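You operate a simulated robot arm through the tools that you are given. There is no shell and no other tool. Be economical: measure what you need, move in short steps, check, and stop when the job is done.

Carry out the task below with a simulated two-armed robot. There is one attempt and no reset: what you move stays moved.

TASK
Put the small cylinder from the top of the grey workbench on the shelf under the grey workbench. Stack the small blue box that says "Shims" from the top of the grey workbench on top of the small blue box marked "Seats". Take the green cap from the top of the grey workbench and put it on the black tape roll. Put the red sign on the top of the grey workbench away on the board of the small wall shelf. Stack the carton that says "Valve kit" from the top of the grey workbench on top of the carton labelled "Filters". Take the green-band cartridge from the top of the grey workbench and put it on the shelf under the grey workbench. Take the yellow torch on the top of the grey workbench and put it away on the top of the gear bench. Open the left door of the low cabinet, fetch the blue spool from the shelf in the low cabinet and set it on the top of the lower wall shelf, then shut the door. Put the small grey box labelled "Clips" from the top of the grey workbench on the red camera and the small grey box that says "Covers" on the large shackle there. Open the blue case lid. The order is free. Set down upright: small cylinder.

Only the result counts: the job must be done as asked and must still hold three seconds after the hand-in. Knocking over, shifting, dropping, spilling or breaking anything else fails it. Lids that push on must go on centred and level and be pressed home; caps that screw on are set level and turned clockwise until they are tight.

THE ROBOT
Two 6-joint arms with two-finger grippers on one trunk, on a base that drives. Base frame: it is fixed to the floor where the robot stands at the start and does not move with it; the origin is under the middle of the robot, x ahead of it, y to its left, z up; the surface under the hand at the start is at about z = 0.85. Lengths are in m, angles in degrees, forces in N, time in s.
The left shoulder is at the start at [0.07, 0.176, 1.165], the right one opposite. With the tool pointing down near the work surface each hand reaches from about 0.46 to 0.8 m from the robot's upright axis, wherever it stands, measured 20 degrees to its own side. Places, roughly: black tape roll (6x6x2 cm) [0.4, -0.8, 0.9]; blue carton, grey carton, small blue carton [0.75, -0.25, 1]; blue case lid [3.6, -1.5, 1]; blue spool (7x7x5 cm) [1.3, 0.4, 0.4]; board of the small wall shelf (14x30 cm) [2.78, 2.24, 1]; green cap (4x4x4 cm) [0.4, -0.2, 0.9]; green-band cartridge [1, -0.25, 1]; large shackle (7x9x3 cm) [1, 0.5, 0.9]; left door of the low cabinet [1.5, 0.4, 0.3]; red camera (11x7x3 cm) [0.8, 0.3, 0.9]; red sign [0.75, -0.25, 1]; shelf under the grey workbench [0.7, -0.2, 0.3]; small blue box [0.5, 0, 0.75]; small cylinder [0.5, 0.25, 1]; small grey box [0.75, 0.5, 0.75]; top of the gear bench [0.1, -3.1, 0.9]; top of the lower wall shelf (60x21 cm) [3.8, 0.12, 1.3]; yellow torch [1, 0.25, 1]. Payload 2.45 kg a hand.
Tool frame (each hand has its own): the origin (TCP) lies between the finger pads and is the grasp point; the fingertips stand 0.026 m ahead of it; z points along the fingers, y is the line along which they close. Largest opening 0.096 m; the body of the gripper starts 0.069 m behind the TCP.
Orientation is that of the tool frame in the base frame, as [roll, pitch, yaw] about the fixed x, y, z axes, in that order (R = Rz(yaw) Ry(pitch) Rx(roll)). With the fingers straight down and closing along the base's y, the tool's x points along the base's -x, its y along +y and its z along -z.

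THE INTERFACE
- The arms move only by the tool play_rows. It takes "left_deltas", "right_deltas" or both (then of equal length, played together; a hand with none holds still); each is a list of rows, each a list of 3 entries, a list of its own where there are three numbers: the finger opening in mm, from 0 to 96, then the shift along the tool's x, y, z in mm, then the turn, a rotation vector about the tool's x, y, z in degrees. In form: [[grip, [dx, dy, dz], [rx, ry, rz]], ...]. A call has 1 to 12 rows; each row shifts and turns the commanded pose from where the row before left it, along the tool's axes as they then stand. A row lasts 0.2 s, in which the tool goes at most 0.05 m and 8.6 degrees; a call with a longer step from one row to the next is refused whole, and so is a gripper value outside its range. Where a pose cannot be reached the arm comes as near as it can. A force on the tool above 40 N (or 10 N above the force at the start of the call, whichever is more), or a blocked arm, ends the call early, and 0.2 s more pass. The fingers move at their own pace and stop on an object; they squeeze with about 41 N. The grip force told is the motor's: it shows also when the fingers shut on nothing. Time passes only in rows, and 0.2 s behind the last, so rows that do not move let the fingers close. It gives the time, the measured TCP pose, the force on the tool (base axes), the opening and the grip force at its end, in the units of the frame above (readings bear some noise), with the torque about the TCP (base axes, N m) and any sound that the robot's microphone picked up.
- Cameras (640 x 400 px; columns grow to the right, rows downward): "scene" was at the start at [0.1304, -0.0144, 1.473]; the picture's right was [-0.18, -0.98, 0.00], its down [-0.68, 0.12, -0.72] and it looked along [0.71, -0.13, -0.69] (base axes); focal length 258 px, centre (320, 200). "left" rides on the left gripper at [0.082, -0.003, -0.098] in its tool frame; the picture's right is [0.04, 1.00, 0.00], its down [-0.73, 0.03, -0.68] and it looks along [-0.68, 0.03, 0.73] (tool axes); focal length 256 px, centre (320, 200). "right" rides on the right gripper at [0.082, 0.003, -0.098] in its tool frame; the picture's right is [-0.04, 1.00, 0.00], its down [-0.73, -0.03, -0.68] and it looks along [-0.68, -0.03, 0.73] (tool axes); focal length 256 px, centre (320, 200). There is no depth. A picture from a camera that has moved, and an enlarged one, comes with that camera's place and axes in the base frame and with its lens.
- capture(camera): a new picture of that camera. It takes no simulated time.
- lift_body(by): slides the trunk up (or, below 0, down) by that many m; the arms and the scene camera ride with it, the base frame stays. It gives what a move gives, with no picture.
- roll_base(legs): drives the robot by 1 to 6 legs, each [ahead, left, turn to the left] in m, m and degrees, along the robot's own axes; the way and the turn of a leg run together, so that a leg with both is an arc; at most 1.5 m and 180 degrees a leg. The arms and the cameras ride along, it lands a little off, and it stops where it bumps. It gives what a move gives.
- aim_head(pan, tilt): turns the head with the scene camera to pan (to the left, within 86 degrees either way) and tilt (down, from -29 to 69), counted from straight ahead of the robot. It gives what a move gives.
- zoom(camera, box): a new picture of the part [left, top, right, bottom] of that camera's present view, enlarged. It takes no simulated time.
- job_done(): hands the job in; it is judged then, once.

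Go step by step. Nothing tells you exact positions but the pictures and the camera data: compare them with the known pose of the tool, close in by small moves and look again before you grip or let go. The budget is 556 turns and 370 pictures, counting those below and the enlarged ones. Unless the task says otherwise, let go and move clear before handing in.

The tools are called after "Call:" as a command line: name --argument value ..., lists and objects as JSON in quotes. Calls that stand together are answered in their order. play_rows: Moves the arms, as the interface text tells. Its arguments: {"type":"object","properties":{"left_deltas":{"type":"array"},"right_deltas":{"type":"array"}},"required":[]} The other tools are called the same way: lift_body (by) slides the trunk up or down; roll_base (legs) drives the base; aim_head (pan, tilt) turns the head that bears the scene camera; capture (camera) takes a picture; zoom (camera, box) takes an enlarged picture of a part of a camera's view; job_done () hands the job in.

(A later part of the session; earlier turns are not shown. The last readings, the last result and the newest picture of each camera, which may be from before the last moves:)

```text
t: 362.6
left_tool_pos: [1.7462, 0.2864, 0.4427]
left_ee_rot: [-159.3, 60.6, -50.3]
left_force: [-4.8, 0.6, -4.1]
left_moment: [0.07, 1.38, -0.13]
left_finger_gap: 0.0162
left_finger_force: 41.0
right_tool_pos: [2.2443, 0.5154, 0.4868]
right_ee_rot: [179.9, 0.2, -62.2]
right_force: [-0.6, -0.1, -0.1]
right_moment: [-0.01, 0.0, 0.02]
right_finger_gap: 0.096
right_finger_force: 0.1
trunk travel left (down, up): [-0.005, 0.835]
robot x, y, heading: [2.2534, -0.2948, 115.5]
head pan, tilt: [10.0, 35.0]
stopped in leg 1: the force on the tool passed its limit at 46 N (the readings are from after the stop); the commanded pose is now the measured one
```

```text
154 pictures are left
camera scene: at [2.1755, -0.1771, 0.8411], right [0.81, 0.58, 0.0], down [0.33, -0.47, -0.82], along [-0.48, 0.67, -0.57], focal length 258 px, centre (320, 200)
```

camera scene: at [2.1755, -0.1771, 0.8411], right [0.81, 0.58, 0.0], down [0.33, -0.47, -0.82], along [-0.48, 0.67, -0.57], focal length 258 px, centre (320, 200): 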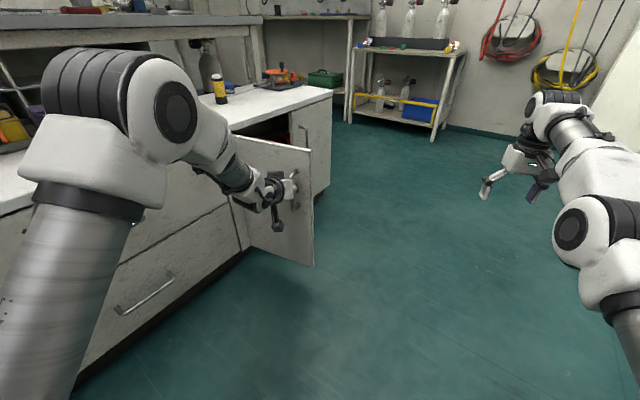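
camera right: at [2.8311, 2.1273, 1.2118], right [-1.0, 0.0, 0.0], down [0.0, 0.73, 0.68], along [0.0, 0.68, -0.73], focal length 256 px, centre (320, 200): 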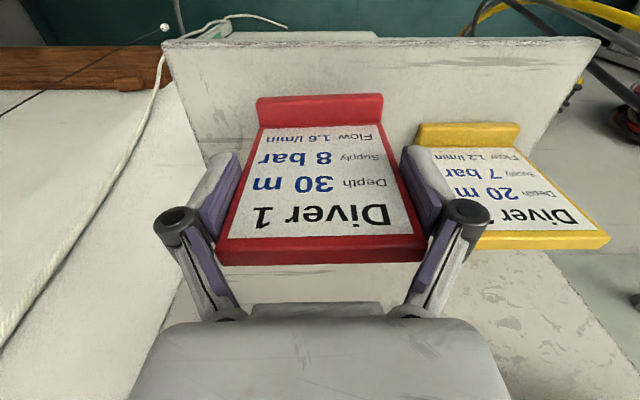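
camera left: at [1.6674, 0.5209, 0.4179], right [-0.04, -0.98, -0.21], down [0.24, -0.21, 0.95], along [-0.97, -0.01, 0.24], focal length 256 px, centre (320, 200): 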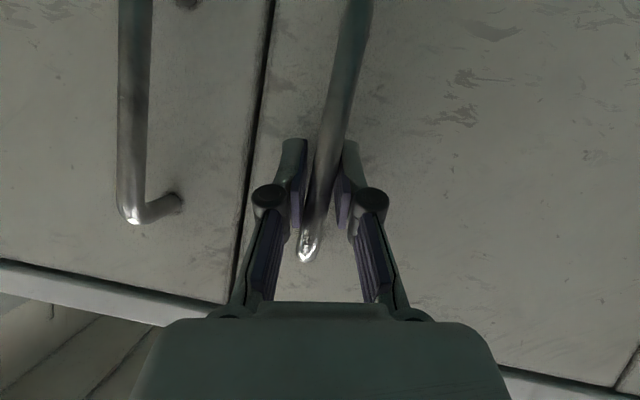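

Call:
roll_base --legs '[[-0.1146, 0.2197, -15]]'

Call:
capture --camera "scene"

```text
t: 364.4
left_tool_pos: [1.7371, 0.2217, 0.4425]
left_ee_rot: [-159.7, 60.4, -65.5]
left_force: [35.0, -10.0, -10.9]
left_moment: [0.31, 1.5, 0.21]
left_finger_gap: 0.0165
left_finger_force: 40.7
right_tool_pos: [2.2789, 0.3121, 0.4853]
right_ee_rot: [179.9, 0.2, -77.2]
right_force: [0.6, -0.6, -0.4]
right_moment: [-0.03, -0.02, 0.03]
right_finger_gap: 0.096
right_finger_force: 0.1
trunk travel left (down, up): [-0.005, 0.835]
robot x, y, heading: [2.0716, -0.4703, 100.7]
head pan, tilt: [10.0, 35.0]
```

```text
153 pictures are left
camera scene: at [2.0343, -0.3383, 0.841], right [0.94, 0.35, 0.0], down [0.2, -0.54, -0.82], along [-0.29, 0.77, -0.57], focal length 258 px, centre (320, 200)
```

scene: 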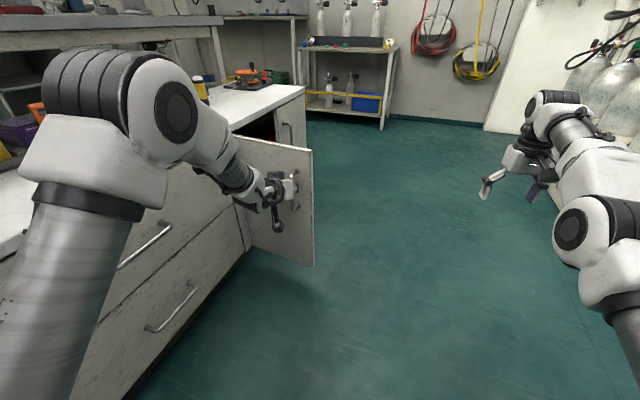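

Call:
play_rows --left_deltas '[[30, [0, 0, 0], [0, 0, 0]], [50, [0, 0, 0], [0, 0, 0]]]'

Call:
play_rows --left_deltas '[[50, [0, 0, -20], [0, 0, 0]], [50, [0, 0, -30], [0, 0, 0]], [60, [0, 0, -30], [0, 0, 0]]]'

Call:
capture --camera "scene"

Call:
capture --camera "left"

```text
t: 365.0
left_tool_pos: [1.7372, 0.2225, 0.4421]
left_ee_rot: [-159.5, 60.4, -65.4]
left_force: [-0.7, -0.7, -0.2]
left_moment: [-0.01, 0.03, -0.02]
left_finger_gap: 0.0497
left_finger_force: 0.0
right_tool_pos: [2.2775, 0.3123, 0.4859]
right_ee_rot: [-180.0, 0.2, -77.1]
right_force: [0.8, -0.5, -0.2]
right_moment: [0.04, 0.0, -0.04]
right_finger_gap: 0.0961
right_finger_force: 0.0
trunk travel left (down, up): [-0.005, 0.835]
robot x, y, heading: [2.0737, -0.472, 100.8]
head pan, tilt: [10.0, 35.0]
```

```text
t: 365.8
left_tool_pos: [1.7386, 0.1493, 0.4792]
left_ee_rot: [-159.4, 60.5, -65.5]
left_force: [-1.2, -0.3, -0.4]
left_moment: [0.02, -0.02, 0.02]
left_finger_gap: 0.0601
left_finger_force: 0.2
right_tool_pos: [2.2781, 0.3125, 0.4857]
right_ee_rot: [180.0, 0.3, -77.2]
right_force: [0.0, 0.9, 0.0]
right_moment: [-0.02, 0.02, -0.01]
right_finger_gap: 0.0956
right_finger_force: 0.0
trunk travel left (down, up): [-0.005, 0.835]
robot x, y, heading: [2.0729, -0.4703, 100.7]
head pan, tilt: [10.0, 35.0]
```

```text
152 pictures are left
camera scene: at [2.033, -0.3388, 0.8411], right [0.94, 0.35, 0.0], down [0.2, -0.54, -0.82], along [-0.29, 0.77, -0.57], focal length 258 px, centre (320, 200)
```

scene: 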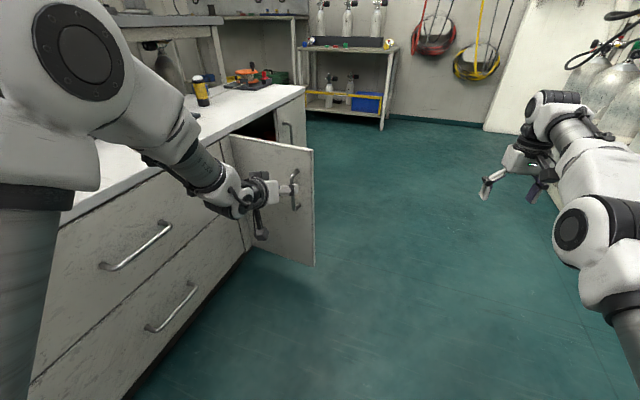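

```text
151 pictures are left
camera left: at [1.7608, 0.0276, 0.4544], right [-0.97, -0.13, -0.21], down [-0.17, -0.28, 0.95], along [-0.18, 0.95, 0.25], focal length 256 px, centre (320, 200)
```

left: 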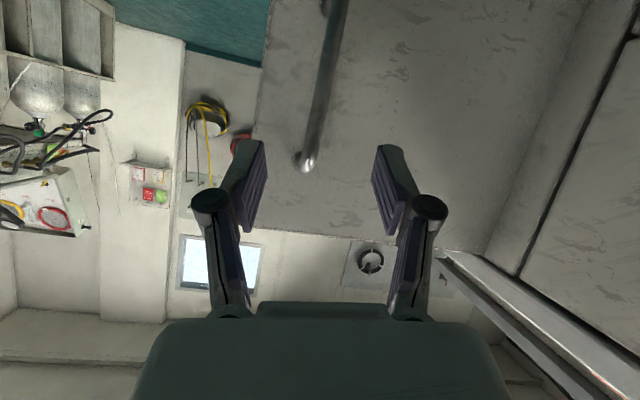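

Call:
lift_body --by 0.35

Call:
roll_base --legs '[[-0.1, -0.3, 0], [0, 0, 79.3], [0, -0.85, 0]]'

Call:
aim_head --pan 0 --tilt 40

Call:
capture --camera "scene"

```text
t: 369.2
left_tool_pos: [1.7398, 0.1506, 0.8284]
left_ee_rot: [-159.5, 60.5, -65.4]
left_force: [-0.4, 0.0, 0.5]
left_moment: [0.0, 0.03, -0.02]
left_finger_gap: 0.0601
left_finger_force: 0.0
right_tool_pos: [2.2785, 0.3118, 0.8365]
right_ee_rot: [180.0, 0.2, -77.2]
right_force: [0.9, -0.7, -0.7]
right_moment: [0.04, 0.02, 0.01]
right_finger_gap: 0.096
right_finger_force: 0.2
trunk travel left (down, up): [-0.355, 0.485]
robot x, y, heading: [2.072, -0.4725, 100.8]
head pan, tilt: [10.0, 35.0]
```

```text
t: 378.9
left_tool_pos: [1.7202, 0.1214, 0.8286]
left_ee_rot: [-159.5, 60.5, 13.9]
left_force: [0.6, 0.3, 0.8]
left_moment: [0.03, -0.02, 0.03]
left_finger_gap: 0.06
left_finger_force: 0.1
right_tool_pos: [1.6602, 0.682, 0.8355]
right_ee_rot: [179.9, 0.2, 2.2]
right_force: [-0.2, 0.3, 0.7]
right_moment: [-0.01, -0.04, 0.03]
right_finger_gap: 0.096
right_finger_force: 0.0
trunk travel left (down, up): [-0.355, 0.485]
robot x, y, heading: [2.3897, 0.3342, -179.8]
head pan, tilt: [10.0, 35.0]
```

```text
t: 379.6
left_tool_pos: [1.7213, 0.1212, 0.8309]
left_ee_rot: [-159.6, 60.5, 14.0]
left_force: [-0.5, 0.6, -0.2]
left_moment: [0.01, 0.0, 0.02]
left_finger_gap: 0.0599
left_finger_force: 0.1
right_tool_pos: [1.6608, 0.6822, 0.837]
right_ee_rot: [180.0, 0.3, 2.1]
right_force: [0.0, 0.3, -0.2]
right_moment: [-0.01, 0.03, 0.01]
right_finger_gap: 0.0961
right_finger_force: 0.1
trunk travel left (down, up): [-0.355, 0.485]
robot x, y, heading: [2.3902, 0.337, -179.7]
head pan, tilt: [0.0, 40.0]
```

```text
150 pictures are left
camera scene: at [2.2561, 0.3368, 1.1836], right [0.0, 1.0, 0.0], down [0.64, 0.0, -0.77], along [-0.77, 0.0, -0.64], focal length 258 px, centre (320, 200)
```

scene: 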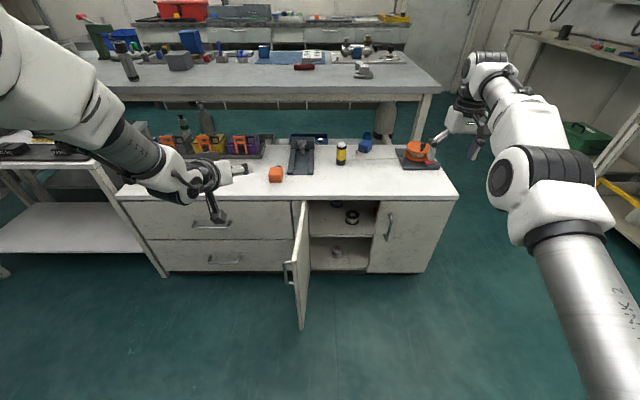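

Call:
zoom --camera "scene" --box '[280, 180, 400, 300]'

Call:
lift_body --by -0.3

Call:
aim_head --pan 0 --tilt 25

Call:
capture --camera "scene"

```text
3.33 times, centred on (340, 240) of scene
camera zoom: at [2.2561, 0.3368, 1.1836], right [0.0, 1.0, 0.0], down [0.64, 0.0, -0.77], along [-0.77, 0.0, -0.64], focal length 862 px, centre (253, 67)
```

zoom: 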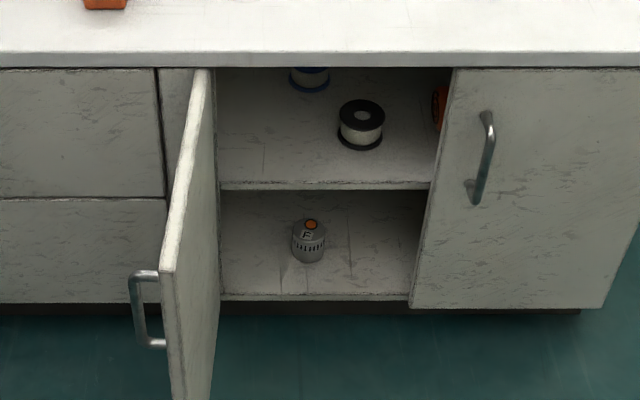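

```text
t: 382.6
left_tool_pos: [1.7221, 0.1217, 0.5301]
left_ee_rot: [-159.6, 60.4, 14.0]
left_force: [0.3, 0.1, -0.6]
left_moment: [0.0, 0.03, -0.01]
left_finger_gap: 0.0599
left_finger_force: 0.1
right_tool_pos: [1.6601, 0.6823, 0.5359]
right_ee_rot: [-180.0, 0.2, 2.1]
right_force: [-0.3, 0.4, 0.6]
right_moment: [0.0, -0.02, 0.04]
right_finger_gap: 0.0959
right_finger_force: 0.1
trunk travel left (down, up): [-0.055, 0.785]
robot x, y, heading: [2.3913, 0.3369, -180.0]
head pan, tilt: [0.0, 40.0]
```

```text
t: 383.4
left_tool_pos: [1.7212, 0.1207, 0.5288]
left_ee_rot: [-159.5, 60.6, 14.0]
left_force: [-0.2, 0.6, -0.1]
left_moment: [-0.03, 0.0, 0.01]
left_finger_gap: 0.0601
left_finger_force: 0.1
right_tool_pos: [1.6609, 0.6821, 0.5365]
right_ee_rot: [180.0, 0.2, 2.2]
right_force: [0.4, -1.2, 0.3]
right_moment: [-0.03, -0.01, -0.03]
right_finger_gap: 0.0958
right_finger_force: 0.1
trunk travel left (down, up): [-0.055, 0.785]
robot x, y, heading: [2.3927, 0.3369, -180.0]
head pan, tilt: [0.0, 25.0]
```

```text
148 pictures are left
camera scene: at [2.2491, 0.3369, 0.9068], right [0.0, 1.0, 0.0], down [0.42, 0.0, -0.91], along [-0.91, 0.0, -0.42], focal length 258 px, centre (320, 200)
```

scene: 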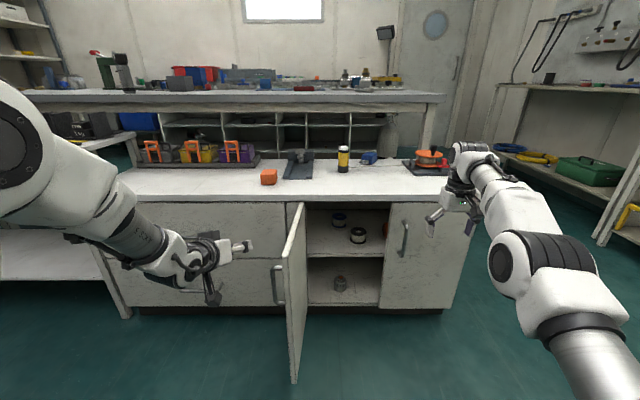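

Call:
play_rows --right_deltas '[[96, [0, 0, 0], [0, 0, 8.2]], [96, [0, 0, 0], [0, 0, 8.2]], [96, [0, 0, 0], [0, 0, 8.2]], [96, [0, 0, 0], [0, 0, 8.2]], [96, [0, 0, 0], [0, 0, 8.2]], [96, [0, 0, 0], [0, 0, 8.2]], [96, [0, 0, 0], [0, 0, 8.2]], [96, [0, 0, 0], [0, 0, 8.2]], [96, [0, 0, 0], [0, 0, 8.2]], [96, [0, 0, 0], [0, 0, 8.2]], [96, [0, 0, 0], [0, 0, 8.2]]]'

Call:
play_rows --right_deltas '[[96, [0, 0, 0], [0, 0, 8.2]], [96, [0, 0, 0], [0, 0, 8.2]], [96, [0, 0, 0], [0, 0, 8.2]], [96, [0, 0, 0], [0, 0, 8.2]], [96, [0, 0, 0], [0, 0, 8.2]], [96, [0, 0, 0], [0, 0, 8.2]], [96, [0, 0, 0], [0, 0, 8.2]], [96, [0, 0, 0], [0, 0, 8.2]], [96, [0, 0, 0], [0, 0, 8.2]], [96, [0, 0, 0], [0, 0, 8.2]], [96, [0, 0, 0], [0, 0, 8.2]]]'

```text
t: 385.8
left_tool_pos: [1.7209, 0.1219, 0.5282]
left_ee_rot: [-159.5, 60.6, 14.0]
left_force: [0.1, 0.5, 0.1]
left_moment: [-0.01, 0.02, 0.01]
left_finger_gap: 0.0596
left_finger_force: 0.0
right_tool_pos: [1.6612, 0.6817, 0.5348]
right_ee_rot: [179.7, -0.1, -88.0]
right_force: [0.4, 0.4, -0.3]
right_moment: [-0.01, -0.02, -0.01]
right_finger_gap: 0.0958
right_finger_force: 0.1
trunk travel left (down, up): [-0.055, 0.785]
robot x, y, heading: [2.3918, 0.3367, -180.0]
head pan, tilt: [0.0, 25.0]
```

```text
t: 388.1
left_tool_pos: [1.7213, 0.1212, 0.5287]
left_ee_rot: [-159.5, 60.4, 14.0]
left_force: [0.4, 0.1, -0.4]
left_moment: [0.03, 0.02, -0.02]
left_finger_gap: 0.06
left_finger_force: 0.1
right_tool_pos: [1.6605, 0.6817, 0.5357]
right_ee_rot: [180.0, -0.2, -178.3]
right_force: [0.2, -0.1, 0.0]
right_moment: [-0.01, 0.01, 0.03]
right_finger_gap: 0.0957
right_finger_force: 0.0
trunk travel left (down, up): [-0.055, 0.785]
robot x, y, heading: [2.396, 0.3375, -180.1]
head pan, tilt: [0.0, 25.0]
```

Call:
play_rows --right_deltas '[[96, [0, 0, 0], [0, 7.5, 0]], [96, [0, 0, 0], [0, 7.5, 0]], [96, [0, 0, 0], [0, 7.5, 0]], [96, [0, 0, 0], [0, 7.5, 0]], [96, [0, 0, 0], [0, 7.5, 0]], [96, [0, 0, 0], [0, 7.5, 0]], [96, [0, 0, 0], [0, 7.5, 0]], [96, [0, 0, 0], [0, 7.5, 0]]]' --left_deltas '[[96, [10, 0, -25], [0, 0, 0]], [96, [10, 0, -25], [0, 0, 0]], [96, [10, 0, -25], [0, 0, 0]], [96, [10, 0, -25], [0, 0, 0]], [96, [0, 0, 0], [0, 0, 0]], [96, [0, 0, 0], [0, 0, 0]], [96, [0, 0, 0], [0, 0, 0]], [96, [0, 0, 0], [0, 0, 0]]]'

Call:
capture --camera "right"

Call:
capture --camera "scene"

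```text
t: 389.9
left_tool_pos: [1.8153, 0.1211, 0.5587]
left_ee_rot: [-159.1, 60.0, 13.6]
left_force: [-0.4, 0.3, 0.2]
left_moment: [-0.02, 0.04, 0.02]
left_finger_gap: 0.0959
left_finger_force: 0.0
left hand out of reach, approached as far as the arm can: row 2, 3, 4
right_tool_pos: [1.6655, 0.6826, 0.5364]
right_ee_rot: [179.2, -60.2, -177.9]
right_force: [0.4, -0.1, 0.0]
right_moment: [0.02, -0.02, -0.01]
right_finger_gap: 0.0962
right_finger_force: 0.1
right hand out of reach, approached as far as the arm can: row 8
trunk travel left (down, up): [-0.055, 0.785]
robot x, y, heading: [2.3901, 0.3347, -180.0]
head pan, tilt: [0.0, 25.0]
```

```text
147 pictures are left
camera right: at [1.7096, 0.6862, 0.657], right [0.0, 1.0, -0.03], down [0.95, 0.0, -0.3], along [-0.3, -0.03, -0.95], focal length 256 px, centre (320, 200)
```

right: 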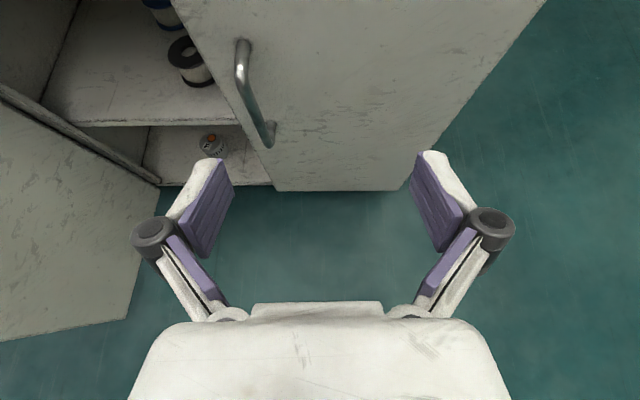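

```text
146 pictures are left
camera scene: at [2.2491, 0.3369, 0.9069], right [0.0, 1.0, 0.0], down [0.42, 0.0, -0.91], along [-0.91, 0.0, -0.42], focal length 258 px, centre (320, 200)
```

scene: 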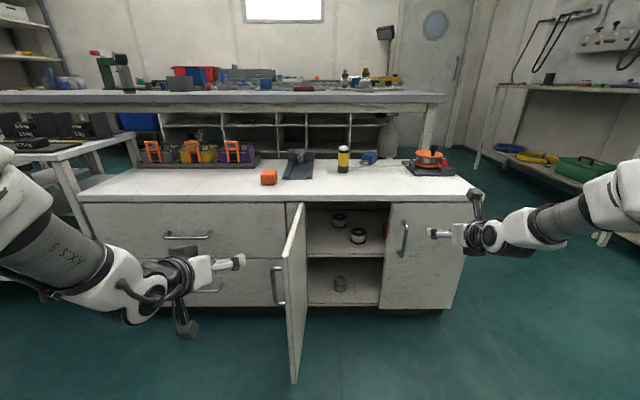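

Call:
zoom --camera "scene" --box '[290, 190, 400, 310]'

Call:
zoom --camera "right" --box '[40, 0, 280, 160]'

```text
3.33 times, centred on (345, 250) of scene
camera zoom: at [2.2491, 0.3369, 0.9069], right [0.0, 1.0, 0.0], down [0.42, 0.0, -0.91], along [-0.91, 0.0, -0.42], focal length 862 px, centre (237, 33)
```

zoom: 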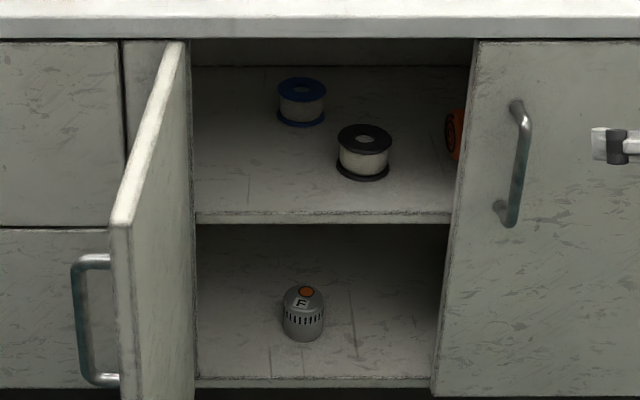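

```text
2.50 times, centred on (160, 80) of right
camera zoom: at [1.7096, 0.6862, 0.657], right [0.0, 1.0, -0.03], down [0.95, 0.0, -0.3], along [-0.3, -0.03, -0.95], focal length 640 px, centre (720, 500)
```

zoom: 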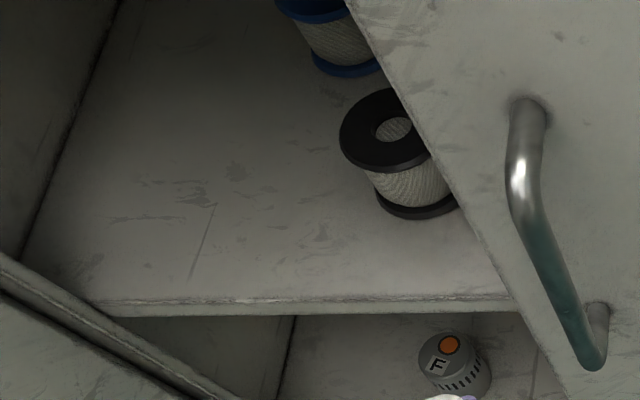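

Call:
roll_base --legs '[[-0.2, 0, 0]]'

Call:
play_rows --right_deltas '[[90, [13.5, -27.6, 23.4], [0, 0, 0]], [90, [13.5, -27.6, 23.4], [0, 0, 0]], [90, [13.5, -27.6, 23.4], [0, 0, 0]], [90, [13.5, -27.6, 23.4], [0, 0, 0]], [90, [13.5, -27.6, 23.4], [0, 0, 0]], [90, [0, 0, 0], [-3.9, 0, 2.25]], [90, [0, 0, 0], [-3.9, 0, 2.25]], [90, [0, 0, 0], [0, 5, 0]], [90, [0, 0, 0], [0, 0, 0]]]'

Call:
lift_body --by -0.05

```text
t: 391.5
left_tool_pos: [2.0138, 0.1225, 0.5577]
left_ee_rot: [-158.9, 60.0, 13.7]
left_force: [-1.0, -0.9, 0.4]
left_moment: [-0.02, -0.01, -0.01]
left_finger_gap: 0.0962
left_finger_force: 0.1
right_tool_pos: [1.8635, 0.683, 0.5364]
right_ee_rot: [179.2, -60.1, -178.0]
right_force: [0.6, -0.4, 0.2]
right_moment: [0.0, 0.03, 0.04]
right_finger_gap: 0.096
right_finger_force: 0.0
trunk travel left (down, up): [-0.055, 0.785]
robot x, y, heading: [2.591, 0.3361, 180.0]
head pan, tilt: [0.0, 25.0]
```

```text
t: 393.5
left_tool_pos: [2.0139, 0.1214, 0.559]
left_ee_rot: [-158.8, 60.0, 13.6]
left_force: [-0.7, 1.0, -0.8]
left_moment: [0.0, 0.01, 0.0]
left_finger_gap: 0.0961
left_finger_force: 0.0
right_tool_pos: [1.7405, 0.5478, 0.5487]
right_ee_rot: [178.3, -64.0, 176.2]
right_force: [-0.1, -0.1, 0.5]
right_moment: [-0.02, 0.01, 0.01]
right_finger_gap: 0.0899
right_finger_force: 0.1
right hand out of reach, approached as far as the arm can: row 1, 2, 3, 4, 5, 6
trunk travel left (down, up): [-0.055, 0.785]
robot x, y, heading: [2.5911, 0.3393, 180.0]
head pan, tilt: [0.0, 25.0]
```

```text
t: 394.5
left_tool_pos: [2.0134, 0.1214, 0.5091]
left_ee_rot: [-159.0, 60.0, 13.6]
left_force: [-0.6, 0.8, -0.1]
left_moment: [0.0, 0.03, 0.01]
left_finger_gap: 0.0959
left_finger_force: 0.0
right_tool_pos: [1.7415, 0.5481, 0.5009]
right_ee_rot: [178.1, -64.1, 176.2]
right_force: [-0.3, -0.5, 0.5]
right_moment: [-0.01, -0.02, -0.02]
right_finger_gap: 0.0902
right_finger_force: 0.1
trunk travel left (down, up): [-0.005, 0.835]
robot x, y, heading: [2.591, 0.3355, 180.1]
head pan, tilt: [0.0, 25.0]
```

Call:
play_rows --right_deltas '[[90, [-25, 0, 12], [0, 0, 0]], [90, [-25, 0, 12], [0, 0, 0]], [90, [-25, 0, 12], [0, 0, 0]], [90, [0, 0, 0], [0, 0, 0]]]'

Call:
roll_base --legs '[[0, 0.16, 0]]'

Call:
capture --camera "right"

Call:
capture --camera "scene"

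```text
t: 395.5
left_tool_pos: [2.0137, 0.1228, 0.5075]
left_ee_rot: [-159.0, 60.0, 13.6]
left_force: [0.3, -0.2, 0.0]
left_moment: [-0.01, 0.01, 0.02]
left_finger_gap: 0.0961
left_finger_force: 0.1
right_tool_pos: [1.7443, 0.5491, 0.4154]
right_ee_rot: [178.3, -64.1, 176.1]
right_force: [0.0, -0.1, -0.8]
right_moment: [0.0, 0.04, 0.02]
right_finger_gap: 0.0899
right_finger_force: 0.1
trunk travel left (down, up): [-0.005, 0.835]
robot x, y, heading: [2.5912, 0.3351, 180.0]
head pan, tilt: [0.0, 25.0]
```

```text
t: 396.9
left_tool_pos: [2.0149, -0.0383, 0.5088]
left_ee_rot: [-159.1, 60.0, 13.5]
left_force: [0.9, -0.1, 0.2]
left_moment: [0.0, 0.01, 0.03]
left_finger_gap: 0.0959
left_finger_force: 0.0
right_tool_pos: [1.7427, 0.389, 0.4154]
right_ee_rot: [178.2, -64.2, 176.0]
right_force: [-0.1, -0.4, -0.4]
right_moment: [0.01, -0.04, 0.01]
right_finger_gap: 0.0899
right_finger_force: 0.0
trunk travel left (down, up): [-0.005, 0.835]
robot x, y, heading: [2.5885, 0.1774, 179.8]
head pan, tilt: [0.0, 25.0]
```

```text
143 pictures are left
camera right: at [1.7951, 0.3861, 0.5325], right [0.11, 0.99, -0.02], down [0.92, -0.11, -0.36], along [-0.36, 0.02, -0.93], focal length 256 px, centre (320, 200)
```

right: 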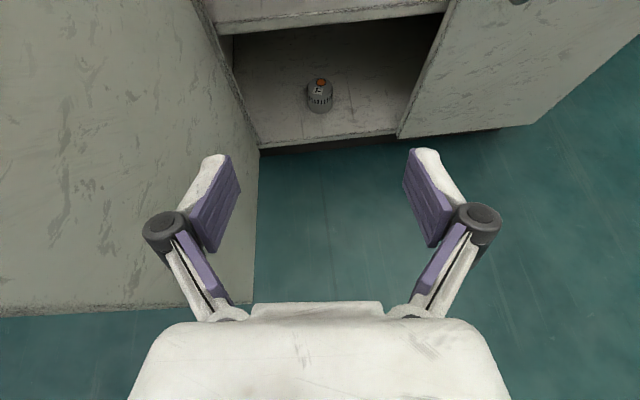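

```text
142 pictures are left
camera scene: at [2.447, 0.1766, 0.8569], right [0.0, 1.0, 0.0], down [0.42, 0.0, -0.91], along [-0.91, 0.0, -0.42], focal length 258 px, centre (320, 200)
```

scene: 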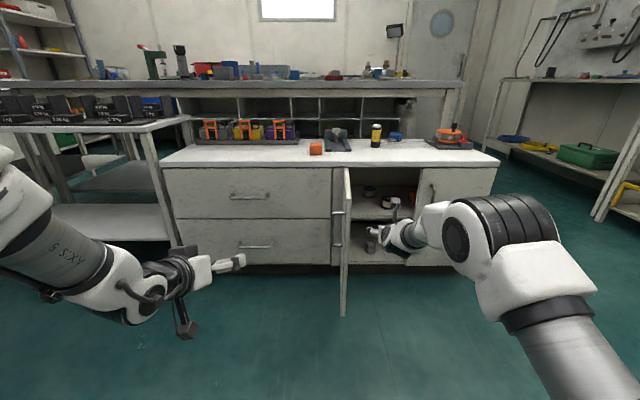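

Call:
roll_base --legs '[[0, 0.23, 0]]'

Call:
capture --camera "scene"

```text
t: 398.1
left_tool_pos: [2.0136, -0.1509, 0.5088]
left_ee_rot: [-158.9, 60.0, 13.5]
left_force: [0.0, 0.3, -0.9]
left_moment: [0.0, -0.02, 0.01]
left_finger_gap: 0.096
left_finger_force: 0.1
right_tool_pos: [1.7434, 0.2831, 0.4138]
right_ee_rot: [178.6, -63.9, 175.2]
right_force: [0.0, 1.7, 1.4]
right_moment: [-0.09, 0.0, 0.01]
right_finger_gap: 0.089
right_finger_force: 0.1
trunk travel left (down, up): [-0.005, 0.835]
robot x, y, heading: [2.5908, 0.0598, 180.1]
head pan, tilt: [0.0, 25.0]
stopped in leg 1: the force on the tool passed its limit at 78 N (the readings are from after the stop); the commanded pose is now the measured one
```

```text
141 pictures are left
camera scene: at [2.4467, 0.0642, 0.8569], right [0.0, 1.0, 0.0], down [0.42, 0.0, -0.91], along [-0.91, 0.0, -0.42], focal length 258 px, centre (320, 200)
```

scene: 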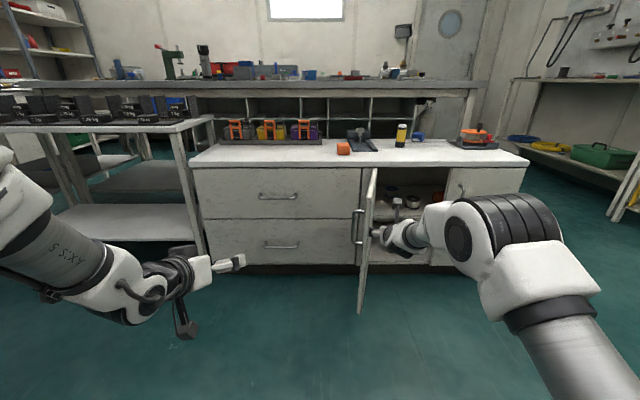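

Call:
roll_base --legs '[[0, 0.03, 0]]'

Call:
capture --camera "right"

```text
t: 398.9
left_tool_pos: [2.0118, -0.1575, 0.5077]
left_ee_rot: [-158.9, 59.9, 13.2]
left_force: [0.1, -0.2, 0.3]
left_moment: [0.01, -0.01, 0.0]
left_finger_gap: 0.096
left_finger_force: 0.1
right_tool_pos: [1.745, 0.2819, 0.4149]
right_ee_rot: [179.0, -63.8, 174.0]
right_force: [-1.8, 4.6, 0.3]
right_moment: [-0.07, -0.03, 0.04]
right_finger_gap: 0.0863
right_finger_force: 0.0
trunk travel left (down, up): [-0.005, 0.835]
robot x, y, heading: [2.591, 0.0537, 179.6]
head pan, tilt: [0.0, 25.0]
stopped in leg 1: the force on the tool passed its limit at 55 N (the readings are from after the stop); the commanded pose is now the measured one
```

```text
140 pictures are left
camera right: at [1.7972, 0.2785, 0.5318], right [0.14, 0.99, -0.03], down [0.92, -0.14, -0.36], along [-0.36, 0.02, -0.93], focal length 256 px, centre (320, 200)
```

right: 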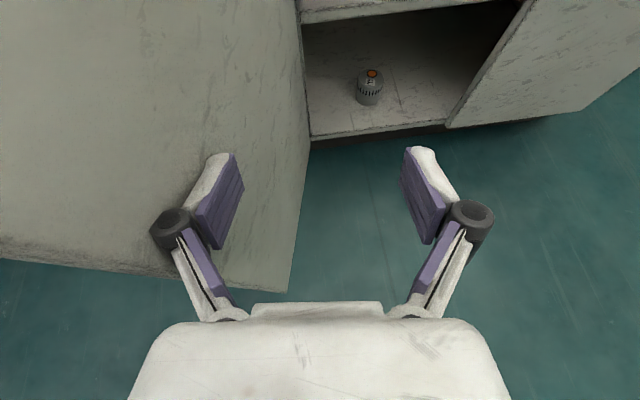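

Call:
roll_base --legs '[[0, -0.04, 0]]'

Call:
play_rows --right_deltas '[[80, [0, 0, 0], [-3.6, 0, 1.75]], [80, [0, 0, 0], [-3.6, 0, 1.75]], [80, [-23, 0, 11], [0, 0, 0]], [80, [-23, 0, 11], [0, 0, 0]], [80, [0, 0, 0], [0, 0, 0]]]'

Call:
capture --camera "right"

```text
t: 399.8
left_tool_pos: [2.0123, -0.1183, 0.5087]
left_ee_rot: [-158.8, 59.9, 13.2]
left_force: [-0.3, -0.5, -0.1]
left_moment: [-0.01, 0.02, 0.0]
left_finger_gap: 0.0959
left_finger_force: 0.0
right_tool_pos: [1.7449, 0.3209, 0.4149]
right_ee_rot: [179.0, -63.9, 174.2]
right_force: [-0.1, 0.4, 0.0]
right_moment: [0.0, -0.02, -0.01]
right_finger_gap: 0.0899
right_finger_force: 0.1
trunk travel left (down, up): [-0.005, 0.835]
robot x, y, heading: [2.5884, 0.0926, 179.4]
head pan, tilt: [0.0, 25.0]
```

```text
t: 401.0
left_tool_pos: [2.0124, -0.1183, 0.5087]
left_ee_rot: [-158.9, 59.9, 13.3]
left_force: [-0.8, 0.3, -0.7]
left_moment: [0.0, 0.0, -0.01]
left_finger_gap: 0.0959
left_finger_force: 0.0
right_tool_pos: [1.7446, 0.3219, 0.363]
right_ee_rot: [178.8, -63.8, 166.2]
right_force: [-0.3, -0.4, 0.0]
right_moment: [-0.02, -0.01, -0.03]
right_finger_gap: 0.0798
right_finger_force: 0.0
trunk travel left (down, up): [-0.005, 0.835]
robot x, y, heading: [2.5892, 0.0958, 179.6]
head pan, tilt: [0.0, 25.0]
```

```text
139 pictures are left
camera right: at [1.7965, 0.3102, 0.4806], right [0.27, 0.96, -0.03], down [0.89, -0.26, -0.36], along [-0.35, 0.07, -0.93], focal length 256 px, centre (320, 200)
```

right: 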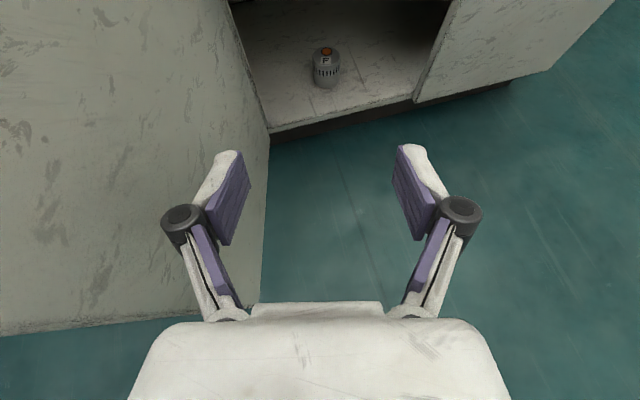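

Call:
roll_base --legs '[[0.2, -0.027, 0]]'

Call:
capture --camera "right"

Call:
zoom --camera "scene" --box '[340, 150, 500, 290]'

```text
t: 402.6
left_tool_pos: [1.8102, -0.0921, 0.5081]
left_ee_rot: [-158.9, 60.0, 13.5]
left_force: [-0.1, -0.4, 0.8]
left_moment: [-0.03, -0.02, 0.0]
left_finger_gap: 0.096
left_finger_force: 0.0
right_tool_pos: [1.5421, 0.3482, 0.3637]
right_ee_rot: [179.0, -63.9, 166.3]
right_force: [0.6, 0.6, 0.3]
right_moment: [0.0, 0.01, 0.01]
right_finger_gap: 0.0798
right_finger_force: 0.1
trunk travel left (down, up): [-0.005, 0.835]
robot x, y, heading: [2.3872, 0.122, 179.8]
head pan, tilt: [0.0, 25.0]
```

```text
138 pictures are left
camera right: at [1.5932, 0.3366, 0.481], right [0.27, 0.96, -0.03], down [0.9, -0.26, -0.36], along [-0.35, 0.07, -0.93], focal length 256 px, centre (320, 200)
```

right: 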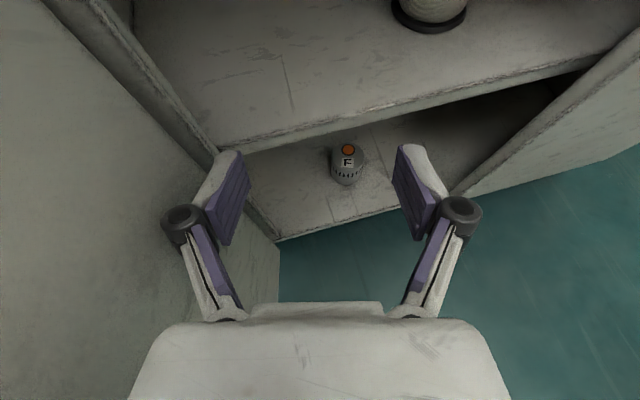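

```text
2.86 times, centred on (420, 220) of scene
camera zoom: at [2.2443, 0.1227, 0.8569], right [0.0, 1.0, 0.0], down [0.42, 0.0, -0.91], along [-0.91, 0.0, -0.42], focal length 738 px, centre (34, 143)
```

zoom: 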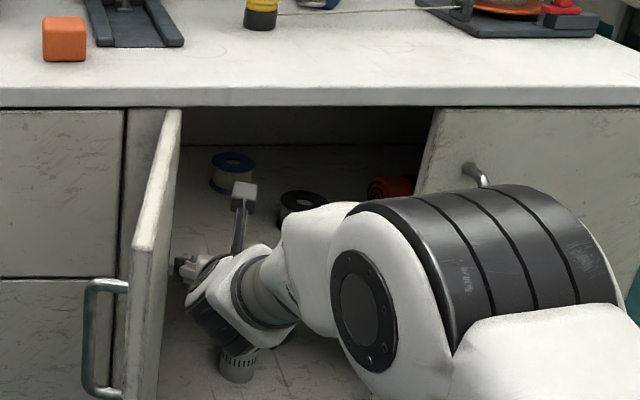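

Call:
roll_base --legs '[[0.14, -0.0345, 0]]'

Call:
capture --camera "right"

Call:
zoom --camera "scene" --box '[340, 150, 500, 290]'

```text
t: 404.0
left_tool_pos: [1.6721, -0.0576, 0.5089]
left_ee_rot: [-158.9, 59.9, 13.6]
left_force: [0.2, 0.4, -0.8]
left_moment: [-0.01, -0.02, 0.02]
left_finger_gap: 0.0959
left_finger_force: 0.1
right_tool_pos: [1.402, 0.3815, 0.3638]
right_ee_rot: [178.9, -63.8, 166.5]
right_force: [0.7, -0.2, 0.2]
right_moment: [-0.02, 0.0, 0.01]
right_finger_gap: 0.0801
right_finger_force: 0.1
trunk travel left (down, up): [-0.005, 0.835]
robot x, y, heading: [2.2445, 0.1573, 180.0]
head pan, tilt: [0.0, 25.0]
```

```text
136 pictures are left
camera right: at [1.4531, 0.3699, 0.4809], right [0.27, 0.96, -0.03], down [0.9, -0.26, -0.36], along [-0.35, 0.07, -0.93], focal length 256 px, centre (320, 200)
```

right: 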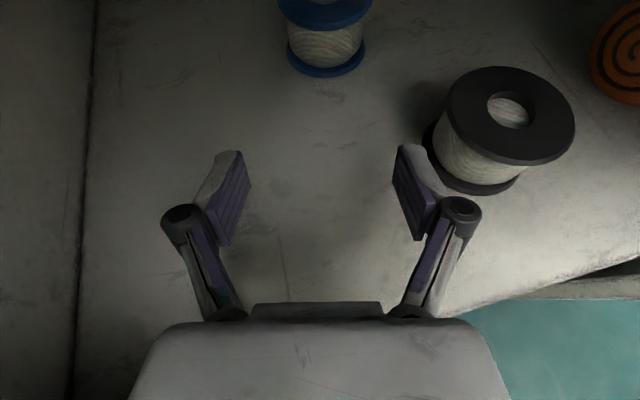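

```text
2.86 times, centred on (420, 220) of scene
camera zoom: at [2.1046, 0.1573, 0.8569], right [0.0, 1.0, 0.0], down [0.42, 0.0, -0.91], along [-0.91, 0.0, -0.42], focal length 738 px, centre (34, 143)
```

zoom: 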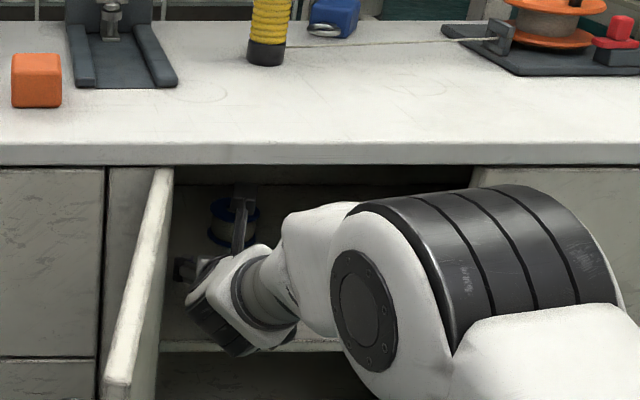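

Call:
roll_base --legs '[[0.08, -0.0225, 0]]'

Call:
capture --camera "right"

```text
t: 405.0
left_tool_pos: [1.5915, -0.0337, 0.5077]
left_ee_rot: [-159.0, 59.8, 13.4]
left_force: [0.9, -0.3, 0.7]
left_moment: [-0.02, 0.0, -0.02]
left_finger_gap: 0.0959
left_finger_force: 0.1
right_tool_pos: [1.3226, 0.4047, 0.3631]
right_ee_rot: [178.9, -64.0, 166.5]
right_force: [-0.8, 0.8, 1.0]
right_moment: [0.03, 0.01, 0.02]
right_finger_gap: 0.08
right_finger_force: 0.1
trunk travel left (down, up): [-0.005, 0.835]
robot x, y, heading: [2.1696, 0.1781, 179.9]
head pan, tilt: [0.0, 25.0]
```

```text
134 pictures are left
camera right: at [1.3739, 0.3931, 0.4807], right [0.27, 0.96, -0.03], down [0.9, -0.26, -0.36], along [-0.35, 0.07, -0.93], focal length 256 px, centre (320, 200)
```

right: 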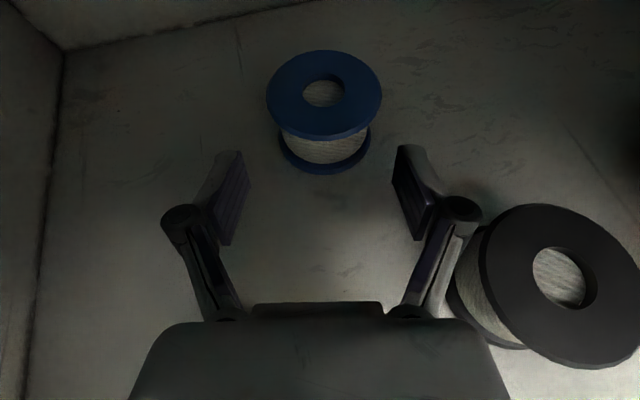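

Call:
roll_base --legs '[[0.05, -0.014, 0]]'

Call:
capture --camera "right"

```text
t: 406.1
left_tool_pos: [1.5438, -0.0188, 0.5074]
left_ee_rot: [-158.9, 59.9, 13.3]
left_force: [-0.5, -0.3, 1.0]
left_moment: [0.03, -0.02, -0.02]
left_finger_gap: 0.096
left_finger_force: 0.1
right_tool_pos: [1.2783, 0.418, 0.3541]
right_ee_rot: [178.0, -63.2, 167.3]
right_force: [0.0, 0.1, 1.0]
right_moment: [0.0, 0.01, -0.02]
right_finger_gap: 0.0799
right_finger_force: 0.0
trunk travel left (down, up): [-0.005, 0.835]
robot x, y, heading: [2.1217, 0.1947, 179.5]
head pan, tilt: [0.0, 25.0]
stopped in leg 1: the robot was blocked; the commanded pose is now the measured one
```

```text
133 pictures are left
camera right: at [1.3276, 0.4061, 0.4727], right [0.26, 0.96, -0.02], down [0.9, -0.26, -0.35], along [-0.34, 0.07, -0.94], focal length 256 px, centre (320, 200)
```

right: 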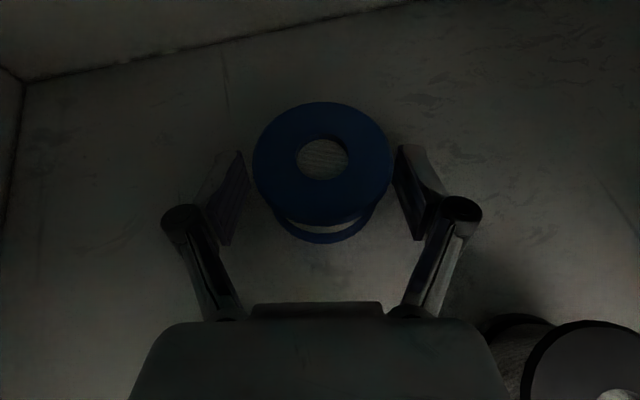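

Call:
play_rows --right_deltas '[[60, [0, 0, 0], [0, 0, 0]], [40, [0, 0, 0], [0, 0, 0]], [40, [0, 0, 0], [0, 0, 0]], [40, [0, 0, 0], [0, 0, 0]]]'

Call:
capture --camera "scene"

Call:
capture --camera "right"

```text
t: 407.1
left_tool_pos: [1.5444, -0.0189, 0.5075]
left_ee_rot: [-158.9, 59.9, 13.3]
left_force: [0.4, -0.5, -0.2]
left_moment: [0.0, -0.01, 0.03]
left_finger_gap: 0.0962
left_finger_force: 0.0
right_tool_pos: [1.2786, 0.4171, 0.3546]
right_ee_rot: [177.9, -63.1, 167.5]
right_force: [-0.3, 0.2, 1.8]
right_moment: [-0.06, 0.02, -0.01]
right_finger_gap: 0.0624
right_finger_force: 41.3
trunk travel left (down, up): [-0.005, 0.835]
robot x, y, heading: [2.1206, 0.1935, 179.8]
head pan, tilt: [0.0, 25.0]
```

```text
132 pictures are left
camera scene: at [1.9769, 0.1951, 0.8569], right [0.01, 1.0, 0.0], down [0.42, 0.0, -0.91], along [-0.91, 0.0, -0.42], focal length 258 px, centre (320, 200)
```

scene: 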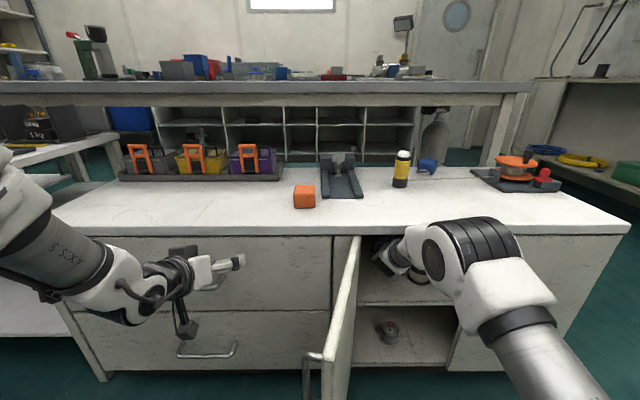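

```text
131 pictures are left
camera right: at [1.3277, 0.4061, 0.473], right [0.26, 0.96, -0.02], down [0.9, -0.26, -0.35], along [-0.34, 0.07, -0.94], focal length 256 px, centre (320, 200)
```

right: 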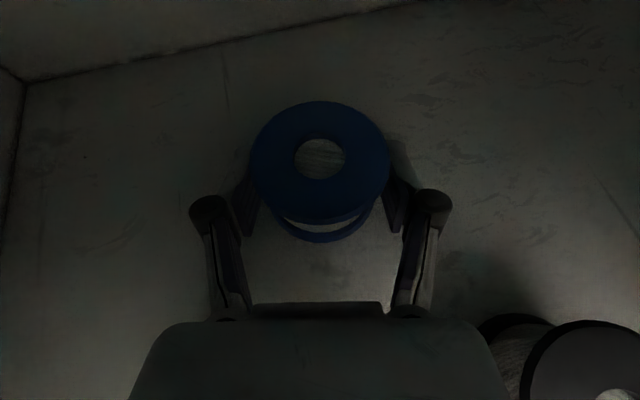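

Call:
play_rows --right_deltas '[[40, [5, 0, -2.5], [0, 0, 0]], [40, [6, 0, -3], [0, 0, 0]], [40, [0, 0, 0], [0, 0, 0]]]'

Call:
roll_base --legs '[[-0.05, 0.0135, 0]]'

Call:
capture --camera "right"

```text
t: 407.9
left_tool_pos: [1.5407, -0.0181, 0.5045]
left_ee_rot: [-159.2, 59.7, 12.9]
left_force: [0.7, -0.3, -0.7]
left_moment: [0.02, 0.02, 0.01]
left_finger_gap: 0.0959
left_finger_force: 0.1
right_tool_pos: [1.2802, 0.4154, 0.3521]
right_ee_rot: [177.5, -62.2, 167.9]
right_force: [-5.8, 4.9, 19.2]
right_moment: [-0.02, 0.83, -0.22]
right_finger_gap: 0.0621
right_finger_force: 40.8
trunk travel left (down, up): [-0.005, 0.835]
robot x, y, heading: [2.1211, 0.1956, 179.7]
head pan, tilt: [0.0, 25.0]
```

```text
t: 408.9
left_tool_pos: [1.5911, -0.0322, 0.5089]
left_ee_rot: [-158.9, 60.0, 13.3]
left_force: [-0.4, -0.4, 0.1]
left_moment: [0.01, 0.0, 0.0]
left_finger_gap: 0.0962
left_finger_force: 0.2
right_tool_pos: [1.3293, 0.4044, 0.368]
right_ee_rot: [178.1, -63.2, 167.4]
right_force: [0.3, -0.5, -0.9]
right_moment: [0.01, 0.01, 0.0]
right_finger_gap: 0.0622
right_finger_force: 41.3
trunk travel left (down, up): [-0.005, 0.835]
robot x, y, heading: [2.167, 0.1835, 179.8]
head pan, tilt: [0.0, 25.0]
```

```text
130 pictures are left
camera right: at [1.377, 0.3924, 0.4855], right [0.27, 0.96, -0.02], down [0.9, -0.26, -0.35], along [-0.34, 0.07, -0.94], focal length 256 px, centre (320, 200)
```

right: 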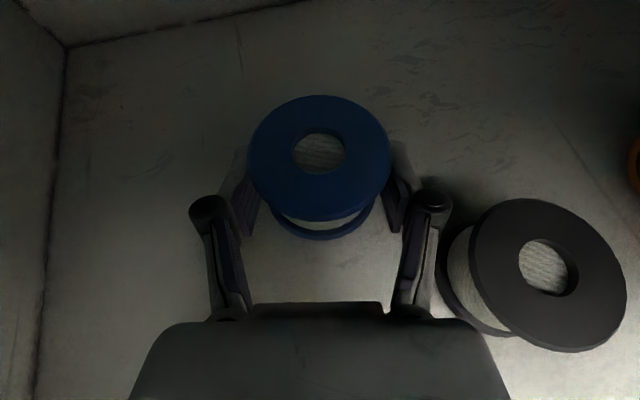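

Call:
roll_base --legs '[[-0.08, 0.0225, 0], [-0.14, 0.0345, 0], [-0.2, 0.02, 0]]'

Call:
capture --camera "scene"

Call:
capture --camera "right"

```text
t: 412.1
left_tool_pos: [2.016, -0.1105, 0.5084]
left_ee_rot: [-158.8, 59.9, 13.2]
left_force: [0.1, -0.1, -0.4]
left_moment: [-0.04, -0.01, 0.01]
left_finger_gap: 0.0959
left_finger_force: 0.0
right_tool_pos: [1.7519, 0.3259, 0.3672]
right_ee_rot: [177.9, -63.2, 167.2]
right_force: [0.5, 0.0, -0.5]
right_moment: [0.02, -0.01, -0.03]
right_finger_gap: 0.0622
right_finger_force: 40.6
trunk travel left (down, up): [-0.005, 0.835]
robot x, y, heading: [2.5939, 0.1015, 179.8]
head pan, tilt: [0.0, 25.0]
```

```text
129 pictures are left
camera scene: at [2.4492, 0.1018, 0.8569], right [0.01, 1.0, 0.0], down [0.42, 0.0, -0.91], along [-0.91, 0.01, -0.42], focal length 258 px, centre (320, 200)
```

scene: 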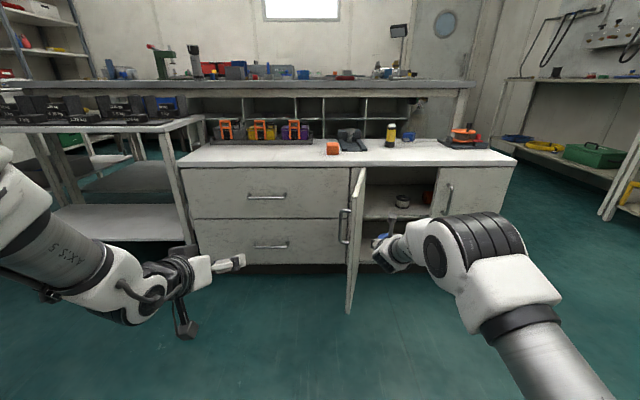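

```text
128 pictures are left
camera right: at [1.8006, 0.3141, 0.4853], right [0.27, 0.96, -0.02], down [0.9, -0.26, -0.35], along [-0.34, 0.07, -0.94], focal length 256 px, centre (320, 200)
```

right: 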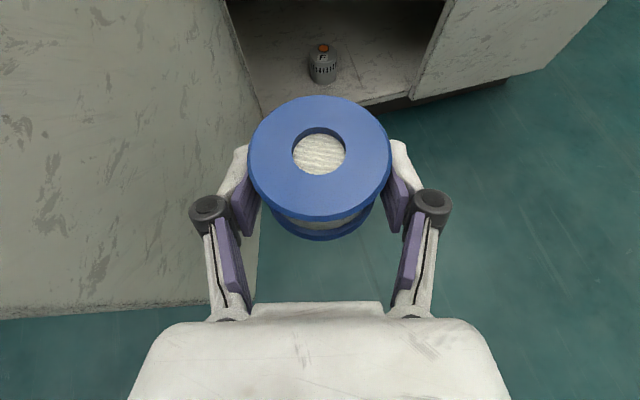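

Call:
play_rows --right_deltas '[[40, [36, 0, -17.5], [0, 0, 0]], [40, [36, 0, -17.5], [0, 0, 0]], [40, [36, 0, -17.5], [0, 0, 0]], [40, [36, 0, -17.5], [0, 0, 0]], [40, [36, 0, -17.5], [0, 0, 0]], [40, [36, 0, -17.5], [0, 0, 0]]]' --left_deltas '[[50, [0, 0, 0], [0, 0, 0]], [20, [0, 0, 0], [0, 0, 0]], [0, [0, 0, 0], [0, 0, 0]], [0, [17, 0, 9], [0, 0, 0]], [0, [17, 0, 9], [0, 0, 0]], [0, [0, 0, 0], [0, 0, 0]]]'

Call:
roll_base --legs '[[0, 0, -79], [-0.488, 0, 0], [0, 0.62, 0]]'

Call:
capture --camera "scene"

Call:
capture --camera "right"

```text
t: 413.5
left_tool_pos: [2.0115, -0.1019, 0.4776]
left_ee_rot: [-158.4, 59.5, 12.8]
left_force: [-0.5, -1.1, 0.2]
left_moment: [-0.02, 0.01, -0.02]
left_finger_gap: 0.0
left_finger_force: 28.1
left hand out of reach, approached as far as the arm can: row 5
right_tool_pos: [1.7487, 0.3239, 0.6096]
right_ee_rot: [178.3, -63.2, 167.2]
right_force: [-0.2, -0.4, -1.2]
right_moment: [-0.01, -0.03, 0.03]
right_finger_gap: 0.0622
right_finger_force: 40.8
trunk travel left (down, up): [-0.005, 0.835]
robot x, y, heading: [2.5935, 0.1023, 179.4]
head pan, tilt: [0.0, 25.0]
```

```text
t: 422.9
left_tool_pos: [1.761, 0.0234, 0.4776]
left_ee_rot: [-158.3, 59.4, -65.2]
left_force: [0.2, -0.5, 0.0]
left_moment: [0.0, -0.02, -0.01]
left_finger_gap: 0.0
left_finger_force: 28.5
right_tool_pos: [2.1228, 0.3706, 0.6079]
right_ee_rot: [178.1, -63.1, 89.3]
right_force: [-1.0, 0.6, -0.8]
right_moment: [0.02, -0.02, 0.0]
right_finger_gap: 0.0624
right_finger_force: 41.1
trunk travel left (down, up): [-0.005, 0.835]
robot x, y, heading: [2.0801, -0.5035, 101.8]
head pan, tilt: [0.0, 25.0]
```

```text
127 pictures are left
camera scene: at [2.0501, -0.3629, 0.8569], right [0.98, 0.2, 0.0], down [0.08, -0.41, -0.91], along [-0.18, 0.89, -0.42], focal length 258 px, centre (320, 200)
```

scene: 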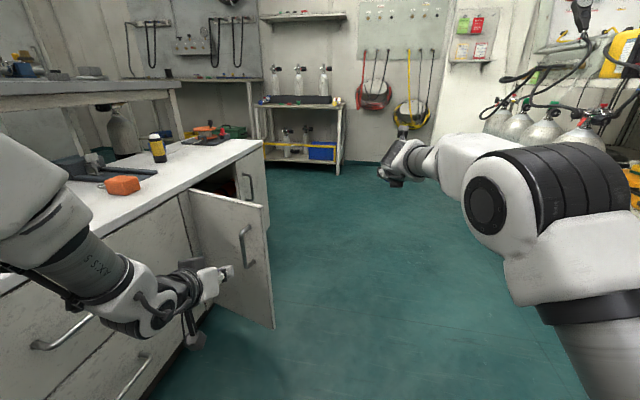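

```text
126 pictures are left
camera right: at [2.1215, 0.319, 0.7264], right [1.0, -0.06, -0.02], down [-0.07, -0.93, -0.35], along [0.0, 0.35, -0.94], focal length 256 px, centre (320, 200)
```

right: 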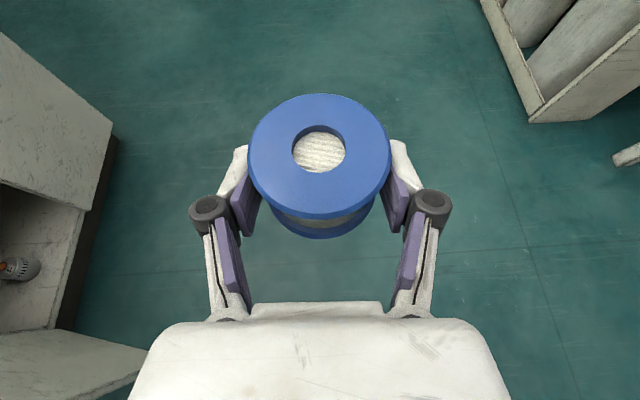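

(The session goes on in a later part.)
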